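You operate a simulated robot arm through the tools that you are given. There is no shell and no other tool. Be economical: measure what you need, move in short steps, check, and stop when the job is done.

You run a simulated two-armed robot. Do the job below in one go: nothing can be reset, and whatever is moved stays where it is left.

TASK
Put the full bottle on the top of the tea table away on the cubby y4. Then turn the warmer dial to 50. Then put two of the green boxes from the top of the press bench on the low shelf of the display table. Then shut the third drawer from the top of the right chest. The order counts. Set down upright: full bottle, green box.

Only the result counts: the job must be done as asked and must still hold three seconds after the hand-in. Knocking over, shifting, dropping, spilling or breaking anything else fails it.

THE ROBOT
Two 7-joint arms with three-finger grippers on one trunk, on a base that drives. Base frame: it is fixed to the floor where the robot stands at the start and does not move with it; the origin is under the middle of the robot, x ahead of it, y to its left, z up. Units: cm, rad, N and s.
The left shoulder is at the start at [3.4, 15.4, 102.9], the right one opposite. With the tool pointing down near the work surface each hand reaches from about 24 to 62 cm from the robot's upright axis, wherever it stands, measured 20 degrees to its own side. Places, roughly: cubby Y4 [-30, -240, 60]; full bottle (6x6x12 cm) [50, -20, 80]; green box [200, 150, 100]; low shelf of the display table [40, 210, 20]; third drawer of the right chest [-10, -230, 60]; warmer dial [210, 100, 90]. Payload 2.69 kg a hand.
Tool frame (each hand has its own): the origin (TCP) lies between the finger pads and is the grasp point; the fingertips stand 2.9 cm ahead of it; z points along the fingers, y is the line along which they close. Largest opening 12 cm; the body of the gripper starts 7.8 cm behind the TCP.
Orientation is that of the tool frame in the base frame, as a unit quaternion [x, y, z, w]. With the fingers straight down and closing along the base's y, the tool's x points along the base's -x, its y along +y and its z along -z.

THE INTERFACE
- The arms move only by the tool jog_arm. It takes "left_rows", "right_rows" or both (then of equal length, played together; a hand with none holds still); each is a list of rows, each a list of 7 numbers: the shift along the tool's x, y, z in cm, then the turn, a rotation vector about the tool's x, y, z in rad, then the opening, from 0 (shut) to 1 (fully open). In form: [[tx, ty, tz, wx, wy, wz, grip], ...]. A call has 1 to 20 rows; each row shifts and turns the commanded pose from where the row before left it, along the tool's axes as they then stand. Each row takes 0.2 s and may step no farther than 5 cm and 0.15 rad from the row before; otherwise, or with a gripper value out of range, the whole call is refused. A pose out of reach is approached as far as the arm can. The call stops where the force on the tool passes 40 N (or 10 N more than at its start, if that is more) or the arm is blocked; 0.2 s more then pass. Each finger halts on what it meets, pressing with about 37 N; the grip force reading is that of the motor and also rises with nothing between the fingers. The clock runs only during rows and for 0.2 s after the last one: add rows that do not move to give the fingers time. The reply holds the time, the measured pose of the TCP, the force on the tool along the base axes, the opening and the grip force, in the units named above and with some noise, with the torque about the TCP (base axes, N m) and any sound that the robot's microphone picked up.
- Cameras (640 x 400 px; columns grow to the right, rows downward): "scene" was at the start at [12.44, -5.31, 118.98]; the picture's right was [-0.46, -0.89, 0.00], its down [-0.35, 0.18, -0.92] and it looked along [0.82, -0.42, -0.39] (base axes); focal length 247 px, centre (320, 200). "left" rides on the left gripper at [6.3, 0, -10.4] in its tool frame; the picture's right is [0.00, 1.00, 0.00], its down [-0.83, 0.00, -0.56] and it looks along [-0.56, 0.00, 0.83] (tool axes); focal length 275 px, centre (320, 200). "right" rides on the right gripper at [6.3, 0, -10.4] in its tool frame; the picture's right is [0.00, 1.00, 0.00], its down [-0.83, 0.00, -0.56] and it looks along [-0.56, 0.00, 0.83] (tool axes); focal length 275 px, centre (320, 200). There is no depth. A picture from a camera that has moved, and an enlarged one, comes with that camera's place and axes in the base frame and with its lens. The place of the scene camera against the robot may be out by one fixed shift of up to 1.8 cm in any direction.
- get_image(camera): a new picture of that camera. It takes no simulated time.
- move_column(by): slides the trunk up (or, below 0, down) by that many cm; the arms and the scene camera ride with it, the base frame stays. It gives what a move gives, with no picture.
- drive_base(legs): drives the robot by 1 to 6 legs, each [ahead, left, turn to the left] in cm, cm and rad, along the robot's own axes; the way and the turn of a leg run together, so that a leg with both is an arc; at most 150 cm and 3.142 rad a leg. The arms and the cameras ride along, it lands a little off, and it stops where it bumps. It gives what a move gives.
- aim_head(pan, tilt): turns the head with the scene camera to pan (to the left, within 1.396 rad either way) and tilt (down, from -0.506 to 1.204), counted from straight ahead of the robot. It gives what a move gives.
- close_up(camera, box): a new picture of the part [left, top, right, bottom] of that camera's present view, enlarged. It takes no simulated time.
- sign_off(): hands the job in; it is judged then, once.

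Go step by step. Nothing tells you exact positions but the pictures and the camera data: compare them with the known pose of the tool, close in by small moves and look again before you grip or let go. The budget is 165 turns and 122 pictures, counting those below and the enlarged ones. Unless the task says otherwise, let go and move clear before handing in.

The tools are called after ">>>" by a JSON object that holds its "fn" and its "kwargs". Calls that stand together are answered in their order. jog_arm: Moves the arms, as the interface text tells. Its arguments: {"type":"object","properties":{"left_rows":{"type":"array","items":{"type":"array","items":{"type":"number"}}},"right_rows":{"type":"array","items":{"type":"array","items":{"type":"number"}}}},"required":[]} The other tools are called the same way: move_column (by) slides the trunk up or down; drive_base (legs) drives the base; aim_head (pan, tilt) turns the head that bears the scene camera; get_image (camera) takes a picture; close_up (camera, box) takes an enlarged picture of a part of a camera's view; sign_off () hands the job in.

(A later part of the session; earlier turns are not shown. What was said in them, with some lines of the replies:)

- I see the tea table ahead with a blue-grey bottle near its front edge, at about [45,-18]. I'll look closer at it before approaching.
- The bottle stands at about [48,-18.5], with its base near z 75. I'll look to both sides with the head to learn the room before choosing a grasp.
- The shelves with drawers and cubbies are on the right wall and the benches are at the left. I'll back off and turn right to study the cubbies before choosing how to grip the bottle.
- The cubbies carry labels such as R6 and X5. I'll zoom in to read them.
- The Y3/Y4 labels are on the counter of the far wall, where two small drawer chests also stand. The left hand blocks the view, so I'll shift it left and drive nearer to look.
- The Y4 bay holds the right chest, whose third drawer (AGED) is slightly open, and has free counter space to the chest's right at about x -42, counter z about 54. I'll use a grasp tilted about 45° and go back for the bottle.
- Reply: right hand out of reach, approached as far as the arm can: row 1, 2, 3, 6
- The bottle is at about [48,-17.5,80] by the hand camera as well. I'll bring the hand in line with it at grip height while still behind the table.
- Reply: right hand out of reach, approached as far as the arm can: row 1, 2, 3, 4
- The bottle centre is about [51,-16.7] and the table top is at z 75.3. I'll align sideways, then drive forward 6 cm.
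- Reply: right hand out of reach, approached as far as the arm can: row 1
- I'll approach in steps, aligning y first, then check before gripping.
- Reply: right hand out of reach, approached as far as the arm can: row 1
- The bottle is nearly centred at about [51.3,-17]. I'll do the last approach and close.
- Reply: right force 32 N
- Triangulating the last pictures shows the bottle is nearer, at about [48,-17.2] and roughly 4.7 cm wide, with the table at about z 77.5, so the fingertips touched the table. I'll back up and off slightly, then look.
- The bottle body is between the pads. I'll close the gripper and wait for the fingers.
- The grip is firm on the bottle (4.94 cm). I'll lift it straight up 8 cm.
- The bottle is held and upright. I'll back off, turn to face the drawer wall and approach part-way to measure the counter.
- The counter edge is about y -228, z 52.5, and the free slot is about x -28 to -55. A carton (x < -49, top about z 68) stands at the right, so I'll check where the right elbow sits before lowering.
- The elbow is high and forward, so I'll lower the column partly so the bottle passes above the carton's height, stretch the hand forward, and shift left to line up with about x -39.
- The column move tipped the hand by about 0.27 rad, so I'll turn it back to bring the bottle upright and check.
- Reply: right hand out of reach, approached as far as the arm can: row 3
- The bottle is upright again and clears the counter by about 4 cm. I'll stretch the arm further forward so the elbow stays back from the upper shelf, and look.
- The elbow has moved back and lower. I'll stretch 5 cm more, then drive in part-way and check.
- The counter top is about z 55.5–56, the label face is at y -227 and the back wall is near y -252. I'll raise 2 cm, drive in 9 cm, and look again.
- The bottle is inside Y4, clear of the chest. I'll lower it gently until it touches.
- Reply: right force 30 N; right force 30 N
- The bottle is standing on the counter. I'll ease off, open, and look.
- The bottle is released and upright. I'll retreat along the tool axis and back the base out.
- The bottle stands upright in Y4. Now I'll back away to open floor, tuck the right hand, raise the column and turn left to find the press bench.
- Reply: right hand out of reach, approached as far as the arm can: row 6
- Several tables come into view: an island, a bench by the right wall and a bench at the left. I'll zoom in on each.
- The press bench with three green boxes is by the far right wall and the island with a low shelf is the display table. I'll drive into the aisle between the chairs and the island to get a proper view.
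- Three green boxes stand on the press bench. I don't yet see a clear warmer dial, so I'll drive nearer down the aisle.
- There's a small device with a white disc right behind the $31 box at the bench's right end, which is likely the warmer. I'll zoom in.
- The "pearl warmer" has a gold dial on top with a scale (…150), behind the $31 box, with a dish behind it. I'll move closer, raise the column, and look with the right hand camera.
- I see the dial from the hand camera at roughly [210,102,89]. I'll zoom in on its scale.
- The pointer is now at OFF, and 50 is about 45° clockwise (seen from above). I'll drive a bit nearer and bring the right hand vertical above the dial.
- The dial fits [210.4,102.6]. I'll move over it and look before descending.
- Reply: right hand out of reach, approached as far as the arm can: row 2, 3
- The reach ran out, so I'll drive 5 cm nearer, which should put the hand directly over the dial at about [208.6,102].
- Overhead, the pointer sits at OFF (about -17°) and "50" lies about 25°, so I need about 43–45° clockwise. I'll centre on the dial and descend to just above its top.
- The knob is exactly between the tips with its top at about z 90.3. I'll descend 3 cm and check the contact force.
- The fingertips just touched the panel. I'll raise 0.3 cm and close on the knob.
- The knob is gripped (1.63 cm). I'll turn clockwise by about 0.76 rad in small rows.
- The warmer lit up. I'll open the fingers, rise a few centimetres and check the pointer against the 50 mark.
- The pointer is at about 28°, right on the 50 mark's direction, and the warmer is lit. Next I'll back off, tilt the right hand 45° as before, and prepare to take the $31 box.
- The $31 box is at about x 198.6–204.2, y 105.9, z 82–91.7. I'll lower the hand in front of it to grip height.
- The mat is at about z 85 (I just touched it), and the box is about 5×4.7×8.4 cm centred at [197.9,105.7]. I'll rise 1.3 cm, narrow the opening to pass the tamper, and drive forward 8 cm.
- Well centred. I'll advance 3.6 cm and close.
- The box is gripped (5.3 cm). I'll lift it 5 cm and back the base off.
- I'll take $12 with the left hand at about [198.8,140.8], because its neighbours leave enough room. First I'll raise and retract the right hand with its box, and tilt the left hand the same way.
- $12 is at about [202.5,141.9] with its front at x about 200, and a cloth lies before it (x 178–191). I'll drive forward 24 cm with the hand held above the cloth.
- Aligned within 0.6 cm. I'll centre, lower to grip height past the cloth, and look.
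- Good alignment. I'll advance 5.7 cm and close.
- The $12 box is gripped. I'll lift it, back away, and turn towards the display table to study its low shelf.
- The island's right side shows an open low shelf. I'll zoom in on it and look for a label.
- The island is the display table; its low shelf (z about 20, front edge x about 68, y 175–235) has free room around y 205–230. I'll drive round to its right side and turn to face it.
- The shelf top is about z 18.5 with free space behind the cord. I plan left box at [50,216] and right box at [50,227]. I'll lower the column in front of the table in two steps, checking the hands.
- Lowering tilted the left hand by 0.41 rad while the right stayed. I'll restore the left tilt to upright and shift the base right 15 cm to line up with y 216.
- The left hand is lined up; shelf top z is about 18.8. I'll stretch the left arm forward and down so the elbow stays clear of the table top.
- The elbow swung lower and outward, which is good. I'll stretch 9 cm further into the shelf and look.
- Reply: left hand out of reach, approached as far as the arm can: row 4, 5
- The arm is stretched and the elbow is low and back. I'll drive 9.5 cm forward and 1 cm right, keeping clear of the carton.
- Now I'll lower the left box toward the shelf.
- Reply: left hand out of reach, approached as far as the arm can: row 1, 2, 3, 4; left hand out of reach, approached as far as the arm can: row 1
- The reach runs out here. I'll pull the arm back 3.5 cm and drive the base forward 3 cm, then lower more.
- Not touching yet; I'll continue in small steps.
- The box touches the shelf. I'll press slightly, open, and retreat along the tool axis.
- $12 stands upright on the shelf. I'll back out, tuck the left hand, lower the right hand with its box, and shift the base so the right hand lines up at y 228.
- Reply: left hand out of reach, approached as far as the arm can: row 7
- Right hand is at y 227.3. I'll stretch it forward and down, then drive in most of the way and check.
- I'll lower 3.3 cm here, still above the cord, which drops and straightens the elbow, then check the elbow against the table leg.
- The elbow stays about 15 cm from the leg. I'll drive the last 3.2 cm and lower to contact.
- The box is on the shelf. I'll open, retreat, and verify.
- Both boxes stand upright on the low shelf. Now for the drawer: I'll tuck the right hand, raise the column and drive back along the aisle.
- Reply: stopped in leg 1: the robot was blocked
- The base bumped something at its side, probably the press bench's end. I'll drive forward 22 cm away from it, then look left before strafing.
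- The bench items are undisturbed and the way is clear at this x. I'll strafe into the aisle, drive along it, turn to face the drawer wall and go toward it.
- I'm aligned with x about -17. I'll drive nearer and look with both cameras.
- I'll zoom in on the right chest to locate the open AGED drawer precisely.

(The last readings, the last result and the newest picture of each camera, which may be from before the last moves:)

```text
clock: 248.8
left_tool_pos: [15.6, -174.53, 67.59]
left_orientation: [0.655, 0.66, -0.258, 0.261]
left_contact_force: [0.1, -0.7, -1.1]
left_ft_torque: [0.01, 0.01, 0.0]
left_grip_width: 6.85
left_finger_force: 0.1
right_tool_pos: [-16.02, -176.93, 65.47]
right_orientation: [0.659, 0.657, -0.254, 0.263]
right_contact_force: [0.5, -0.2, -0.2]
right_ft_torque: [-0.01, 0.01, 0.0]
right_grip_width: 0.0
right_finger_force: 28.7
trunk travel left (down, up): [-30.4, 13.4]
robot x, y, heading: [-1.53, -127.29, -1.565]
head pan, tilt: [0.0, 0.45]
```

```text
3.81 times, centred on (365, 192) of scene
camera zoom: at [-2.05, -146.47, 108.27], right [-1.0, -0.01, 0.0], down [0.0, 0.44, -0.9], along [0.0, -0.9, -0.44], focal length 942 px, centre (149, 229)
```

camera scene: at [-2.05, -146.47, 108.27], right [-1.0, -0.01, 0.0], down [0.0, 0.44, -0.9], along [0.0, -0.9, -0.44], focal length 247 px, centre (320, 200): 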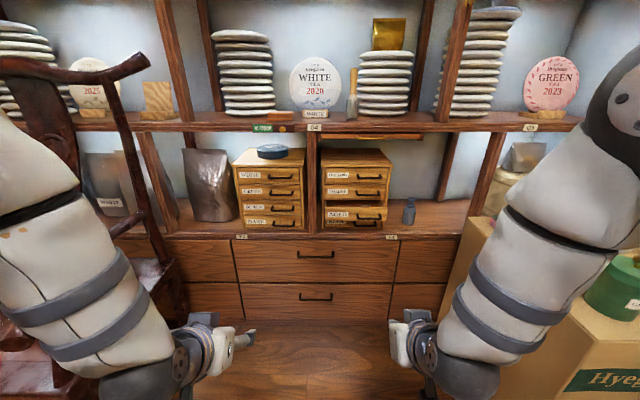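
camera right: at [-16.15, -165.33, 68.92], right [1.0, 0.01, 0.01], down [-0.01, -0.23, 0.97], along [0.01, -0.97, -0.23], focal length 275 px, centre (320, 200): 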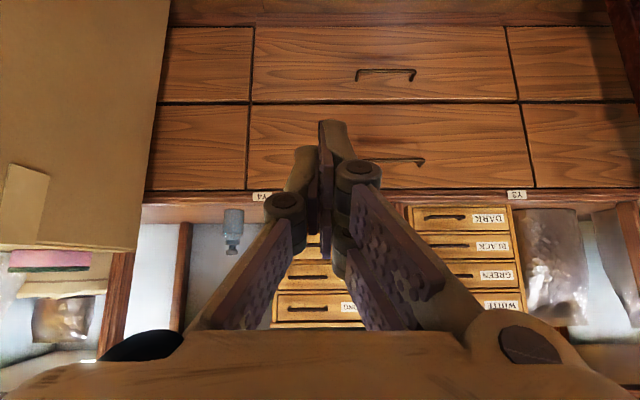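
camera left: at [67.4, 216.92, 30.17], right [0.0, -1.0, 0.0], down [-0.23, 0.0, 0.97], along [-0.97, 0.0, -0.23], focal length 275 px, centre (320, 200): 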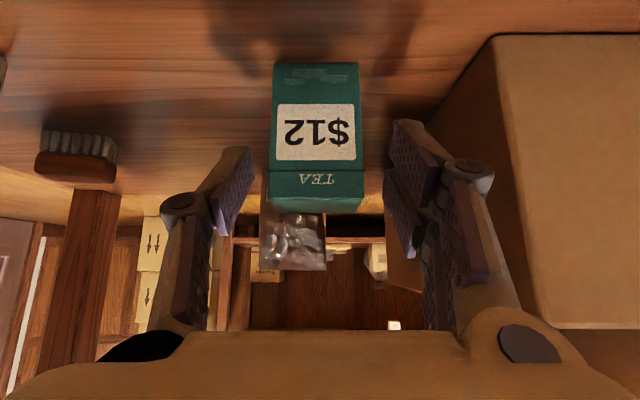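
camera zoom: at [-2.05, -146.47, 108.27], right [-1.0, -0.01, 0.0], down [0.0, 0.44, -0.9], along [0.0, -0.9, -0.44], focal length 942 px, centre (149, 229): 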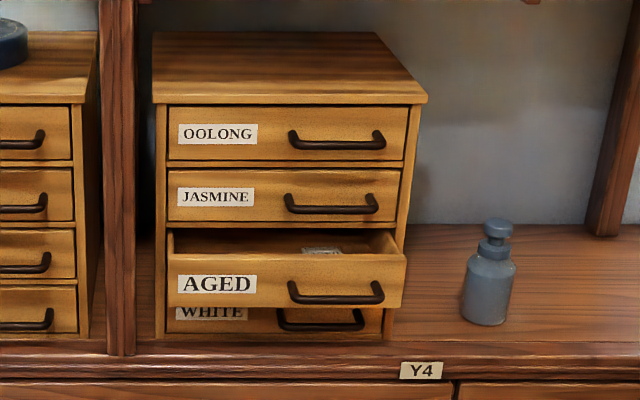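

The AGED drawer front is at about x -28…-3, z 61–67 and y about -225, roughly 3–4 cm open. I'll shift the base a little right away from the chair, bring the closed right hand to x -14.5 with the arm stretched, and drive close.

>>> {"fn": "drive_base", "kwargs": {"legs": [[0, -5, 0]]}}

>>> {"fn": "jog_arm", "kwargs": {"right_rows": [[-2.19, 1.65, 2.05, 0, 0, 0, 0], [-2.19, 1.65, 2.05, 0, 0, 0, 0], [-2.19, 1.65, 2.05, 0, 0, 0, 0], [-2.19, 1.65, 2.05, 0, 0, 0, 0], [0, 0, 0, 0, 0, 0, 0]]}}

>>> {"fn": "drive_base", "kwargs": {"legs": [[22, 0, 0]]}}

>>> {"fn": "get_image", "kwargs": {"camera": "right"}}

>>> {"fn": "get_image", "kwargs": {"camera": "scene"}}

```text
clock: 249.9
left_tool_pos: [10.9, -174.59, 67.59]
left_orientation: [0.655, 0.66, -0.258, 0.262]
left_contact_force: [-0.3, 0.1, -0.5]
left_ft_torque: [-0.01, -0.04, -0.02]
left_grip_width: 6.86
left_finger_force: 0.0
right_tool_pos: [-20.9, -176.94, 65.51]
right_orientation: [0.658, 0.658, -0.254, 0.264]
right_contact_force: [-0.3, -0.3, 0.0]
right_ft_torque: [-0.04, 0.01, -0.01]
right_grip_width: 0.0
right_finger_force: 28.6
trunk travel left (down, up): [-30.4, 13.4]
robot x, y, heading: [-6.1, -127.21, -1.564]
head pan, tilt: [0.0, 0.45]
```

```text
clock: 251.1
left_tool_pos: [10.97, -174.59, 67.48]
left_orientation: [0.655, 0.66, -0.26, 0.261]
left_contact_force: [0.2, -0.7, 0.5]
left_ft_torque: [0.03, -0.01, 0.0]
left_grip_width: 6.83
left_finger_force: 0.1
right_tool_pos: [-14.35, -188.94, 65.61]
right_orientation: [0.658, 0.657, -0.256, 0.264]
right_contact_force: [-0.3, 0.3, 0.4]
right_ft_torque: [0.01, 0.05, 0.01]
right_grip_width: 0.0
right_finger_force: 28.3
trunk travel left (down, up): [-30.4, 13.4]
robot x, y, heading: [-5.91, -126.97, -1.566]
head pan, tilt: [0.0, 0.45]
```

```text
clock: 252.8
left_tool_pos: [11.24, -196.26, 67.45]
left_orientation: [0.654, 0.661, -0.258, 0.261]
left_contact_force: [-0.3, -0.7, -0.2]
left_ft_torque: [-0.02, 0.01, 0.03]
left_grip_width: 6.82
left_finger_force: 0.1
right_tool_pos: [-14.09, -210.57, 65.46]
right_orientation: [0.658, 0.658, -0.255, 0.263]
right_contact_force: [0.1, -0.1, -0.2]
right_ft_torque: [-0.02, -0.02, -0.02]
right_grip_width: 0.0
right_finger_force: 28.6
trunk travel left (down, up): [-30.4, 13.4]
robot x, y, heading: [-5.61, -148.44, -1.561]
head pan, tilt: [0.0, 0.45]
```

```text
14 pictures are left
camera right: at [-14.11, -198.93, 69.02], right [1.0, 0.01, 0.01], down [-0.01, -0.23, 0.97], along [0.01, -0.97, -0.23], focal length 275 px, centre (320, 200)
```

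right: 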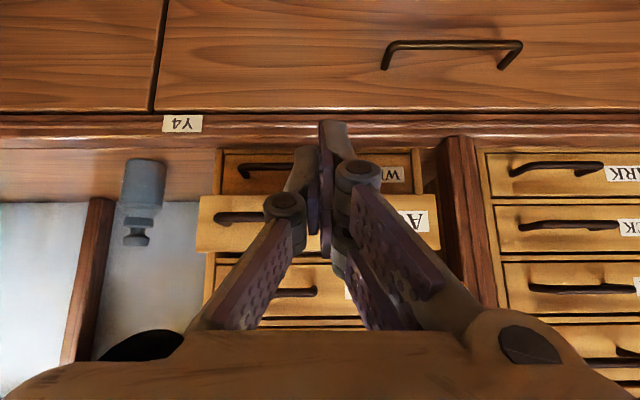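

```text
13 pictures are left
camera scene: at [-6.63, -168.22, 108.26], right [-1.0, -0.01, 0.0], down [0.0, 0.44, -0.9], along [0.01, -0.9, -0.44], focal length 247 px, centre (320, 200)
```

scene: 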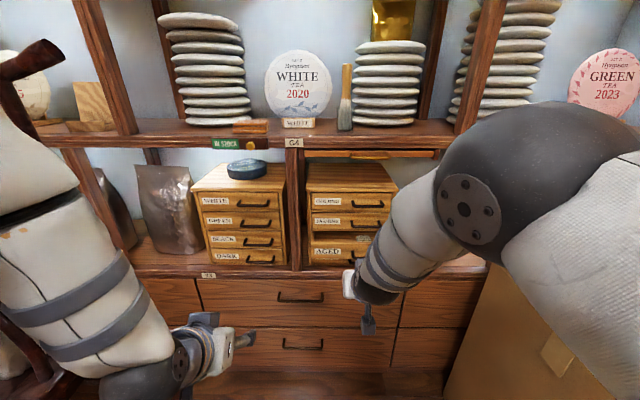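

The fingers are aligned with the drawer's middle (z about 65). I'll raise 1.2 cm, drive 8 cm, then push with the arm in small rows.

>>> {"fn": "jog_arm", "kwargs": {"right_rows": [[-0.82, 0, -0.88, 0, 0, 0, 0], [0, 0, 0, 0, 0, 0, 0]]}}

>>> {"fn": "drive_base", "kwargs": {"legs": [[8, 0, 0]]}}

>>> {"fn": "jog_arm", "kwargs": {"right_rows": [[-1.1, 0, 1.02, 0, 0, 0, 0], [-0.73, 0, 0.68, 0, 0, 0, 0], [-0.73, 0, 0.68, 0, 0, 0, 0], [0, 0, 0, 0, 0, 0, 0]]}}

>>> {"fn": "get_image", "kwargs": {"camera": "right"}}

```text
clock: 253.4
left_tool_pos: [11.13, -196.25, 67.46]
left_orientation: [0.654, 0.661, -0.258, 0.261]
left_contact_force: [0.6, -0.1, 0.1]
left_ft_torque: [0.03, 0.01, 0.05]
left_grip_width: 6.83
left_finger_force: 0.0
right_tool_pos: [-13.97, -210.62, 66.8]
right_orientation: [0.657, 0.658, -0.254, 0.264]
right_contact_force: [0.5, -1.1, -0.9]
right_ft_torque: [0.0, 0.02, 0.0]
right_grip_width: 0.0
right_finger_force: 28.3
trunk travel left (down, up): [-30.4, 13.4]
robot x, y, heading: [-5.91, -148.63, -1.558]
head pan, tilt: [0.0, 0.45]
```

```text
clock: 254.4
left_tool_pos: [11.3, -204.33, 67.39]
left_orientation: [0.654, 0.662, -0.257, 0.261]
left_contact_force: [-0.1, -1.2, 0.6]
left_ft_torque: [0.02, 0.0, 0.01]
left_grip_width: 6.85
left_finger_force: 0.0
right_tool_pos: [-13.8, -218.49, 66.64]
right_orientation: [0.657, 0.659, -0.254, 0.263]
right_contact_force: [0.3, 0.0, 0.2]
right_ft_torque: [-0.02, 0.03, 0.03]
right_grip_width: 0.0
right_finger_force: 28.0
trunk travel left (down, up): [-30.4, 13.4]
robot x, y, heading: [-5.96, -156.43, -1.559]
head pan, tilt: [0.0, 0.45]
```

```text
clock: 255.4
left_tool_pos: [11.29, -204.17, 67.64]
left_orientation: [0.654, 0.661, -0.258, 0.261]
left_contact_force: [0.1, -0.7, -0.6]
left_ft_torque: [-0.01, -0.01, -0.01]
left_grip_width: 6.84
left_finger_force: 0.1
right_tool_pos: [-13.72, -222.13, 66.71]
right_orientation: [0.656, 0.659, -0.254, 0.264]
right_contact_force: [1.7, 0.2, 3.7]
right_ft_torque: [-0.05, -0.01, 0.06]
right_grip_width: 0.0
right_finger_force: 28.8
trunk travel left (down, up): [-30.4, 13.4]
robot x, y, heading: [-5.81, -156.82, -1.561]
head pan, tilt: [0.0, 0.45]
```

```text
12 pictures are left
camera right: at [-13.91, -210.44, 70.15], right [1.0, 0.01, 0.01], down [-0.01, -0.23, 0.97], along [0.01, -0.97, -0.23], focal length 275 px, centre (320, 200)
```

right: 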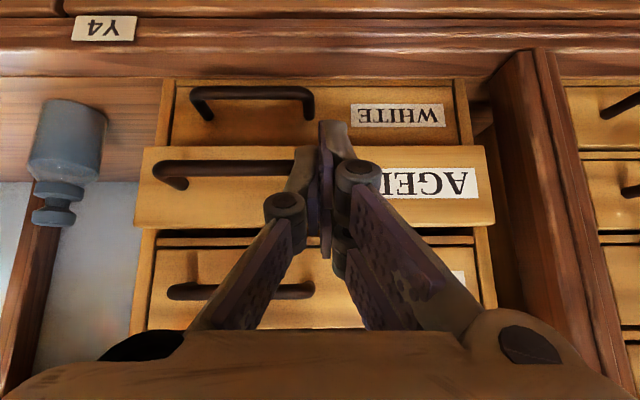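

A fingertip grazes the handle end. I'll back 1 cm, shift 1.4 cm left, and push on the plain front.

>>> {"fn": "jog_arm", "kwargs": {"right_rows": [[0.73, 0, -0.68, 0, 0, 0, 0], [0, 1.4, 0, 0, 0, 0, 0], [-0.73, 0, 0.68, 0, 0, 0, 0], [-0.73, 0, 0.68, 0, 0, 0, 0], [0, 0, 0, 0, 0, 0, 0]]}}

>>> {"fn": "jog_arm", "kwargs": {"right_rows": [[-0.44, 0, 0.41, 0, 0, 0, 0], [-0.44, 0, 0.41, 0, 0, 0, 0], [-0.44, 0, 0.41, 0, 0, 0, 0], [0, 0, 0, 0, 0, 0, 0]]}}

>>> {"fn": "get_image", "kwargs": {"camera": "right"}}

```text
clock: 256.6
left_tool_pos: [11.3, -204.23, 67.51]
left_orientation: [0.655, 0.661, -0.258, 0.261]
left_contact_force: [0.7, 0.1, 0.8]
left_ft_torque: [-0.07, -0.04, -0.03]
left_grip_width: 6.84
left_finger_force: 0.1
right_tool_pos: [-12.37, -222.98, 66.84]
right_orientation: [0.656, 0.66, -0.253, 0.266]
right_contact_force: [0.2, 0.2, -0.3]
right_ft_torque: [-0.08, 0.0, 0.01]
right_grip_width: 0.01
right_finger_force: 28.0
trunk travel left (down, up): [-30.4, 13.4]
robot x, y, heading: [-6.13, -156.69, -1.563]
head pan, tilt: [0.0, 0.45]
```

```text
clock: 257.6
left_tool_pos: [11.35, -204.12, 67.53]
left_orientation: [0.655, 0.661, -0.258, 0.261]
left_contact_force: [0.7, 0.5, -0.4]
left_ft_torque: [0.0, 0.03, -0.02]
left_grip_width: 6.84
left_finger_force: 0.0
right_tool_pos: [-12.46, -224.77, 66.82]
right_orientation: [0.657, 0.659, -0.255, 0.264]
right_contact_force: [0.1, -0.2, 0.2]
right_ft_torque: [0.03, -0.03, 0.0]
right_grip_width: 0.0
right_finger_force: 28.5
trunk travel left (down, up): [-30.4, 13.4]
robot x, y, heading: [-5.63, -156.62, -1.554]
head pan, tilt: [0.0, 0.45]
```

```text
11 pictures are left
camera right: at [-12.53, -213.19, 70.16], right [1.0, 0.01, 0.01], down [-0.01, -0.23, 0.97], along [0.01, -0.97, -0.23], focal length 275 px, centre (320, 200)
```

right: 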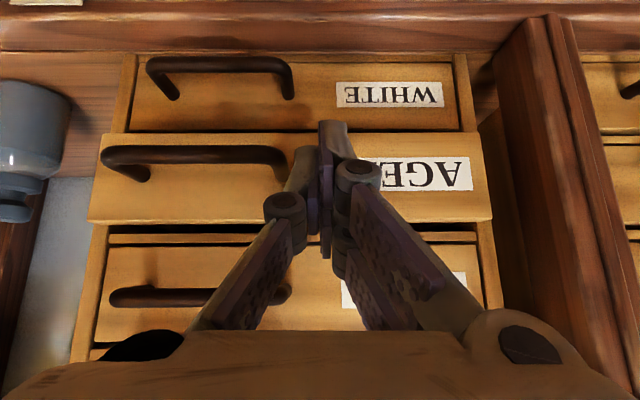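

Not yet in contact. I'll keep advancing gently.

>>> {"fn": "jog_arm", "kwargs": {"right_rows": [[-0.58, 0, 0.55, 0, 0, 0, 0], [-0.58, 0, 0.55, 0, 0, 0, 0], [-0.58, 0, 0.55, 0, 0, 0, 0], [0, 0, 0, 0, 0, 0, 0]]}}

>>> {"fn": "jog_arm", "kwargs": {"right_rows": [[-0.44, 0, 0.41, 0, 0, 0, 0], [-0.44, 0, 0.41, 0, 0, 0, 0], [0, 0, 0, 0, 0, 0, 0]]}}

>>> {"fn": "get_image", "kwargs": {"camera": "right"}}

```text
clock: 258.6
left_tool_pos: [11.35, -204.08, 67.55]
left_orientation: [0.654, 0.661, -0.259, 0.261]
left_contact_force: [-0.3, -0.4, -0.6]
left_ft_torque: [-0.05, 0.02, 0.02]
left_grip_width: 6.84
left_finger_force: 0.2
right_tool_pos: [-12.16, -226.98, 66.75]
right_orientation: [0.657, 0.659, -0.254, 0.263]
right_contact_force: [0.0, 22.9, 2.1]
right_ft_torque: [0.06, 0.04, 0.07]
right_grip_width: 0.0
right_finger_force: 28.1
trunk travel left (down, up): [-30.4, 13.4]
robot x, y, heading: [-6.07, -156.39, -1.566]
head pan, tilt: [0.0, 0.45]
```

```text
clock: 259.0
left_tool_pos: [11.21, -203.93, 67.74]
left_orientation: [0.653, 0.661, -0.259, 0.263]
left_contact_force: [0.3, -0.2, -0.1]
left_ft_torque: [-0.02, 0.03, 0.01]
left_grip_width: 6.84
left_finger_force: 0.0
right_tool_pos: [-12.19, -226.93, 66.83]
right_orientation: [0.658, 0.659, -0.253, 0.262]
right_contact_force: [-3.8, 22.7, 11.5]
right_ft_torque: [-0.22, -0.02, -0.05]
right_grip_width: 0.02
right_finger_force: 28.9
trunk travel left (down, up): [-30.4, 13.4]
robot x, y, heading: [-5.69, -156.9, -1.56]
head pan, tilt: [0.0, 0.45]
stopped in row 1 (right hand): the force on the tool passed its limit at 45 N (the readings are from after the stop); the commanded pose is now the measured one
```

```text
10 pictures are left
camera right: at [-12.28, -215.3, 70.18], right [1.0, 0.01, 0.01], down [-0.01, -0.23, 0.97], along [0.01, -0.97, -0.23], focal length 275 px, centre (320, 200)
```

right: 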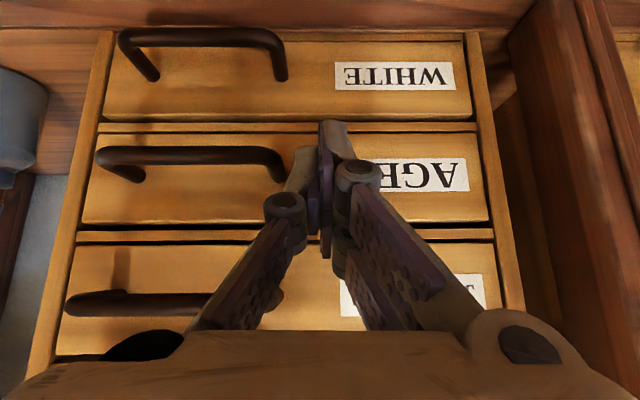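

The AGED front now sits flush in the chest frame and pushed back firmly. I'll retreat the hand and check.

>>> {"fn": "jog_arm", "kwargs": {"right_rows": [[1.46, 0, -1.36, 0, 0, 0, 0], [1.46, 0, -1.36, 0, 0, 0, 0], [1.46, 0, -1.36, 0, 0, 0, 0], [1.46, 0, -1.36, 0, 0, 0, 0], [0, 0, 0, 0, 0, 0, 0]]}}

>>> {"fn": "drive_base", "kwargs": {"legs": [[-30, 0, 0]]}}

>>> {"fn": "close_up", "kwargs": {"camera": "scene", "box": [220, 140, 420, 265]}}

>>> {"fn": "get_image", "kwargs": {"camera": "right"}}

```text
clock: 260.2
left_tool_pos: [11.41, -204.3, 67.51]
left_orientation: [0.654, 0.661, -0.258, 0.262]
left_contact_force: [-0.5, -0.2, 0.1]
left_ft_torque: [-0.05, 0.01, -0.02]
left_grip_width: 6.8
left_finger_force: 0.0
right_tool_pos: [-12.28, -219.21, 66.44]
right_orientation: [0.658, 0.659, -0.253, 0.262]
right_contact_force: [-0.5, -0.1, -0.5]
right_ft_torque: [0.01, 0.01, 0.0]
right_grip_width: 0.0
right_finger_force: 28.6
trunk travel left (down, up): [-30.4, 13.4]
robot x, y, heading: [-6.16, -156.72, -1.564]
head pan, tilt: [0.0, 0.45]
```

```text
clock: 262.3
left_tool_pos: [10.98, -173.05, 67.53]
left_orientation: [0.656, 0.66, -0.259, 0.26]
left_contact_force: [0.3, 0.5, 0.6]
left_ft_torque: [-0.03, 0.0, 0.0]
left_grip_width: 6.84
left_finger_force: 0.0
right_tool_pos: [-12.57, -187.97, 66.58]
right_orientation: [0.659, 0.658, -0.253, 0.261]
right_contact_force: [-0.5, 0.3, 0.1]
right_ft_torque: [0.0, -0.01, 0.02]
right_grip_width: 0.01
right_finger_force: 28.6
trunk travel left (down, up): [-30.4, 13.4]
robot x, y, heading: [-6.27, -125.56, -1.568]
head pan, tilt: [0.0, 0.45]
```

```text
3.20 times, centred on (320, 202) of scene
camera zoom: at [-6.87, -144.89, 108.28], right [-1.0, -0.01, 0.0], down [0.0, 0.43, -0.9], along [0.01, -0.9, -0.43], focal length 791 px, centre (320, 192)
```

zoom: 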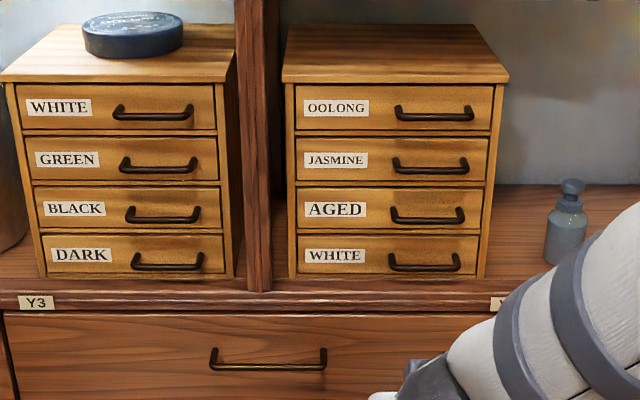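

```text
8 pictures are left
camera right: at [-12.69, -176.38, 70.05], right [1.0, 0.01, 0.01], down [-0.01, -0.24, 0.97], along [0.01, -0.97, -0.24], focal length 275 px, centre (320, 200)
```

right: 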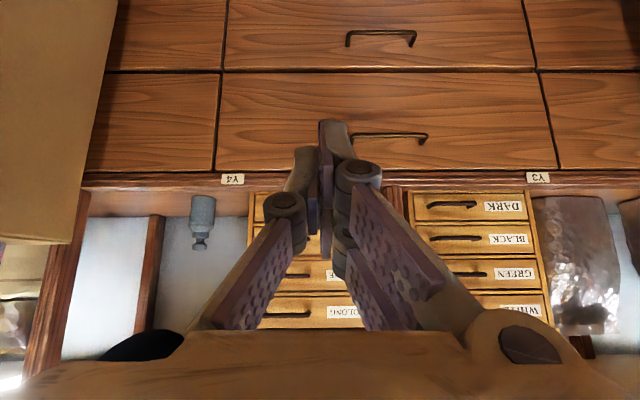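

The AGED drawer is fully closed, flush with the others, and the bottle still stands in Y4. The hands are clear, so I'll hand in.

>>> {"fn": "sign_off", "kwargs": {}}

```text
The job is handed in.
```

The job is handed in, with all four parts done in order:
- **Bottle:** the full bottle stands upright in cubby Y4.
- **Warmer dial:** it is at 50, give or take a few degrees. It read about 3° past the middle of the printed "50", and the warmer lit up.
- **Green boxes:** the $31 and $12 boxes stand upright on the low shelf of the display table.
- **Drawer:** the third drawer of the right chest (AGED) is shut.

While driving away from the display table the base bumped something once, probably the end of the press bench. The bench items in view afterwards looked undisturbed.
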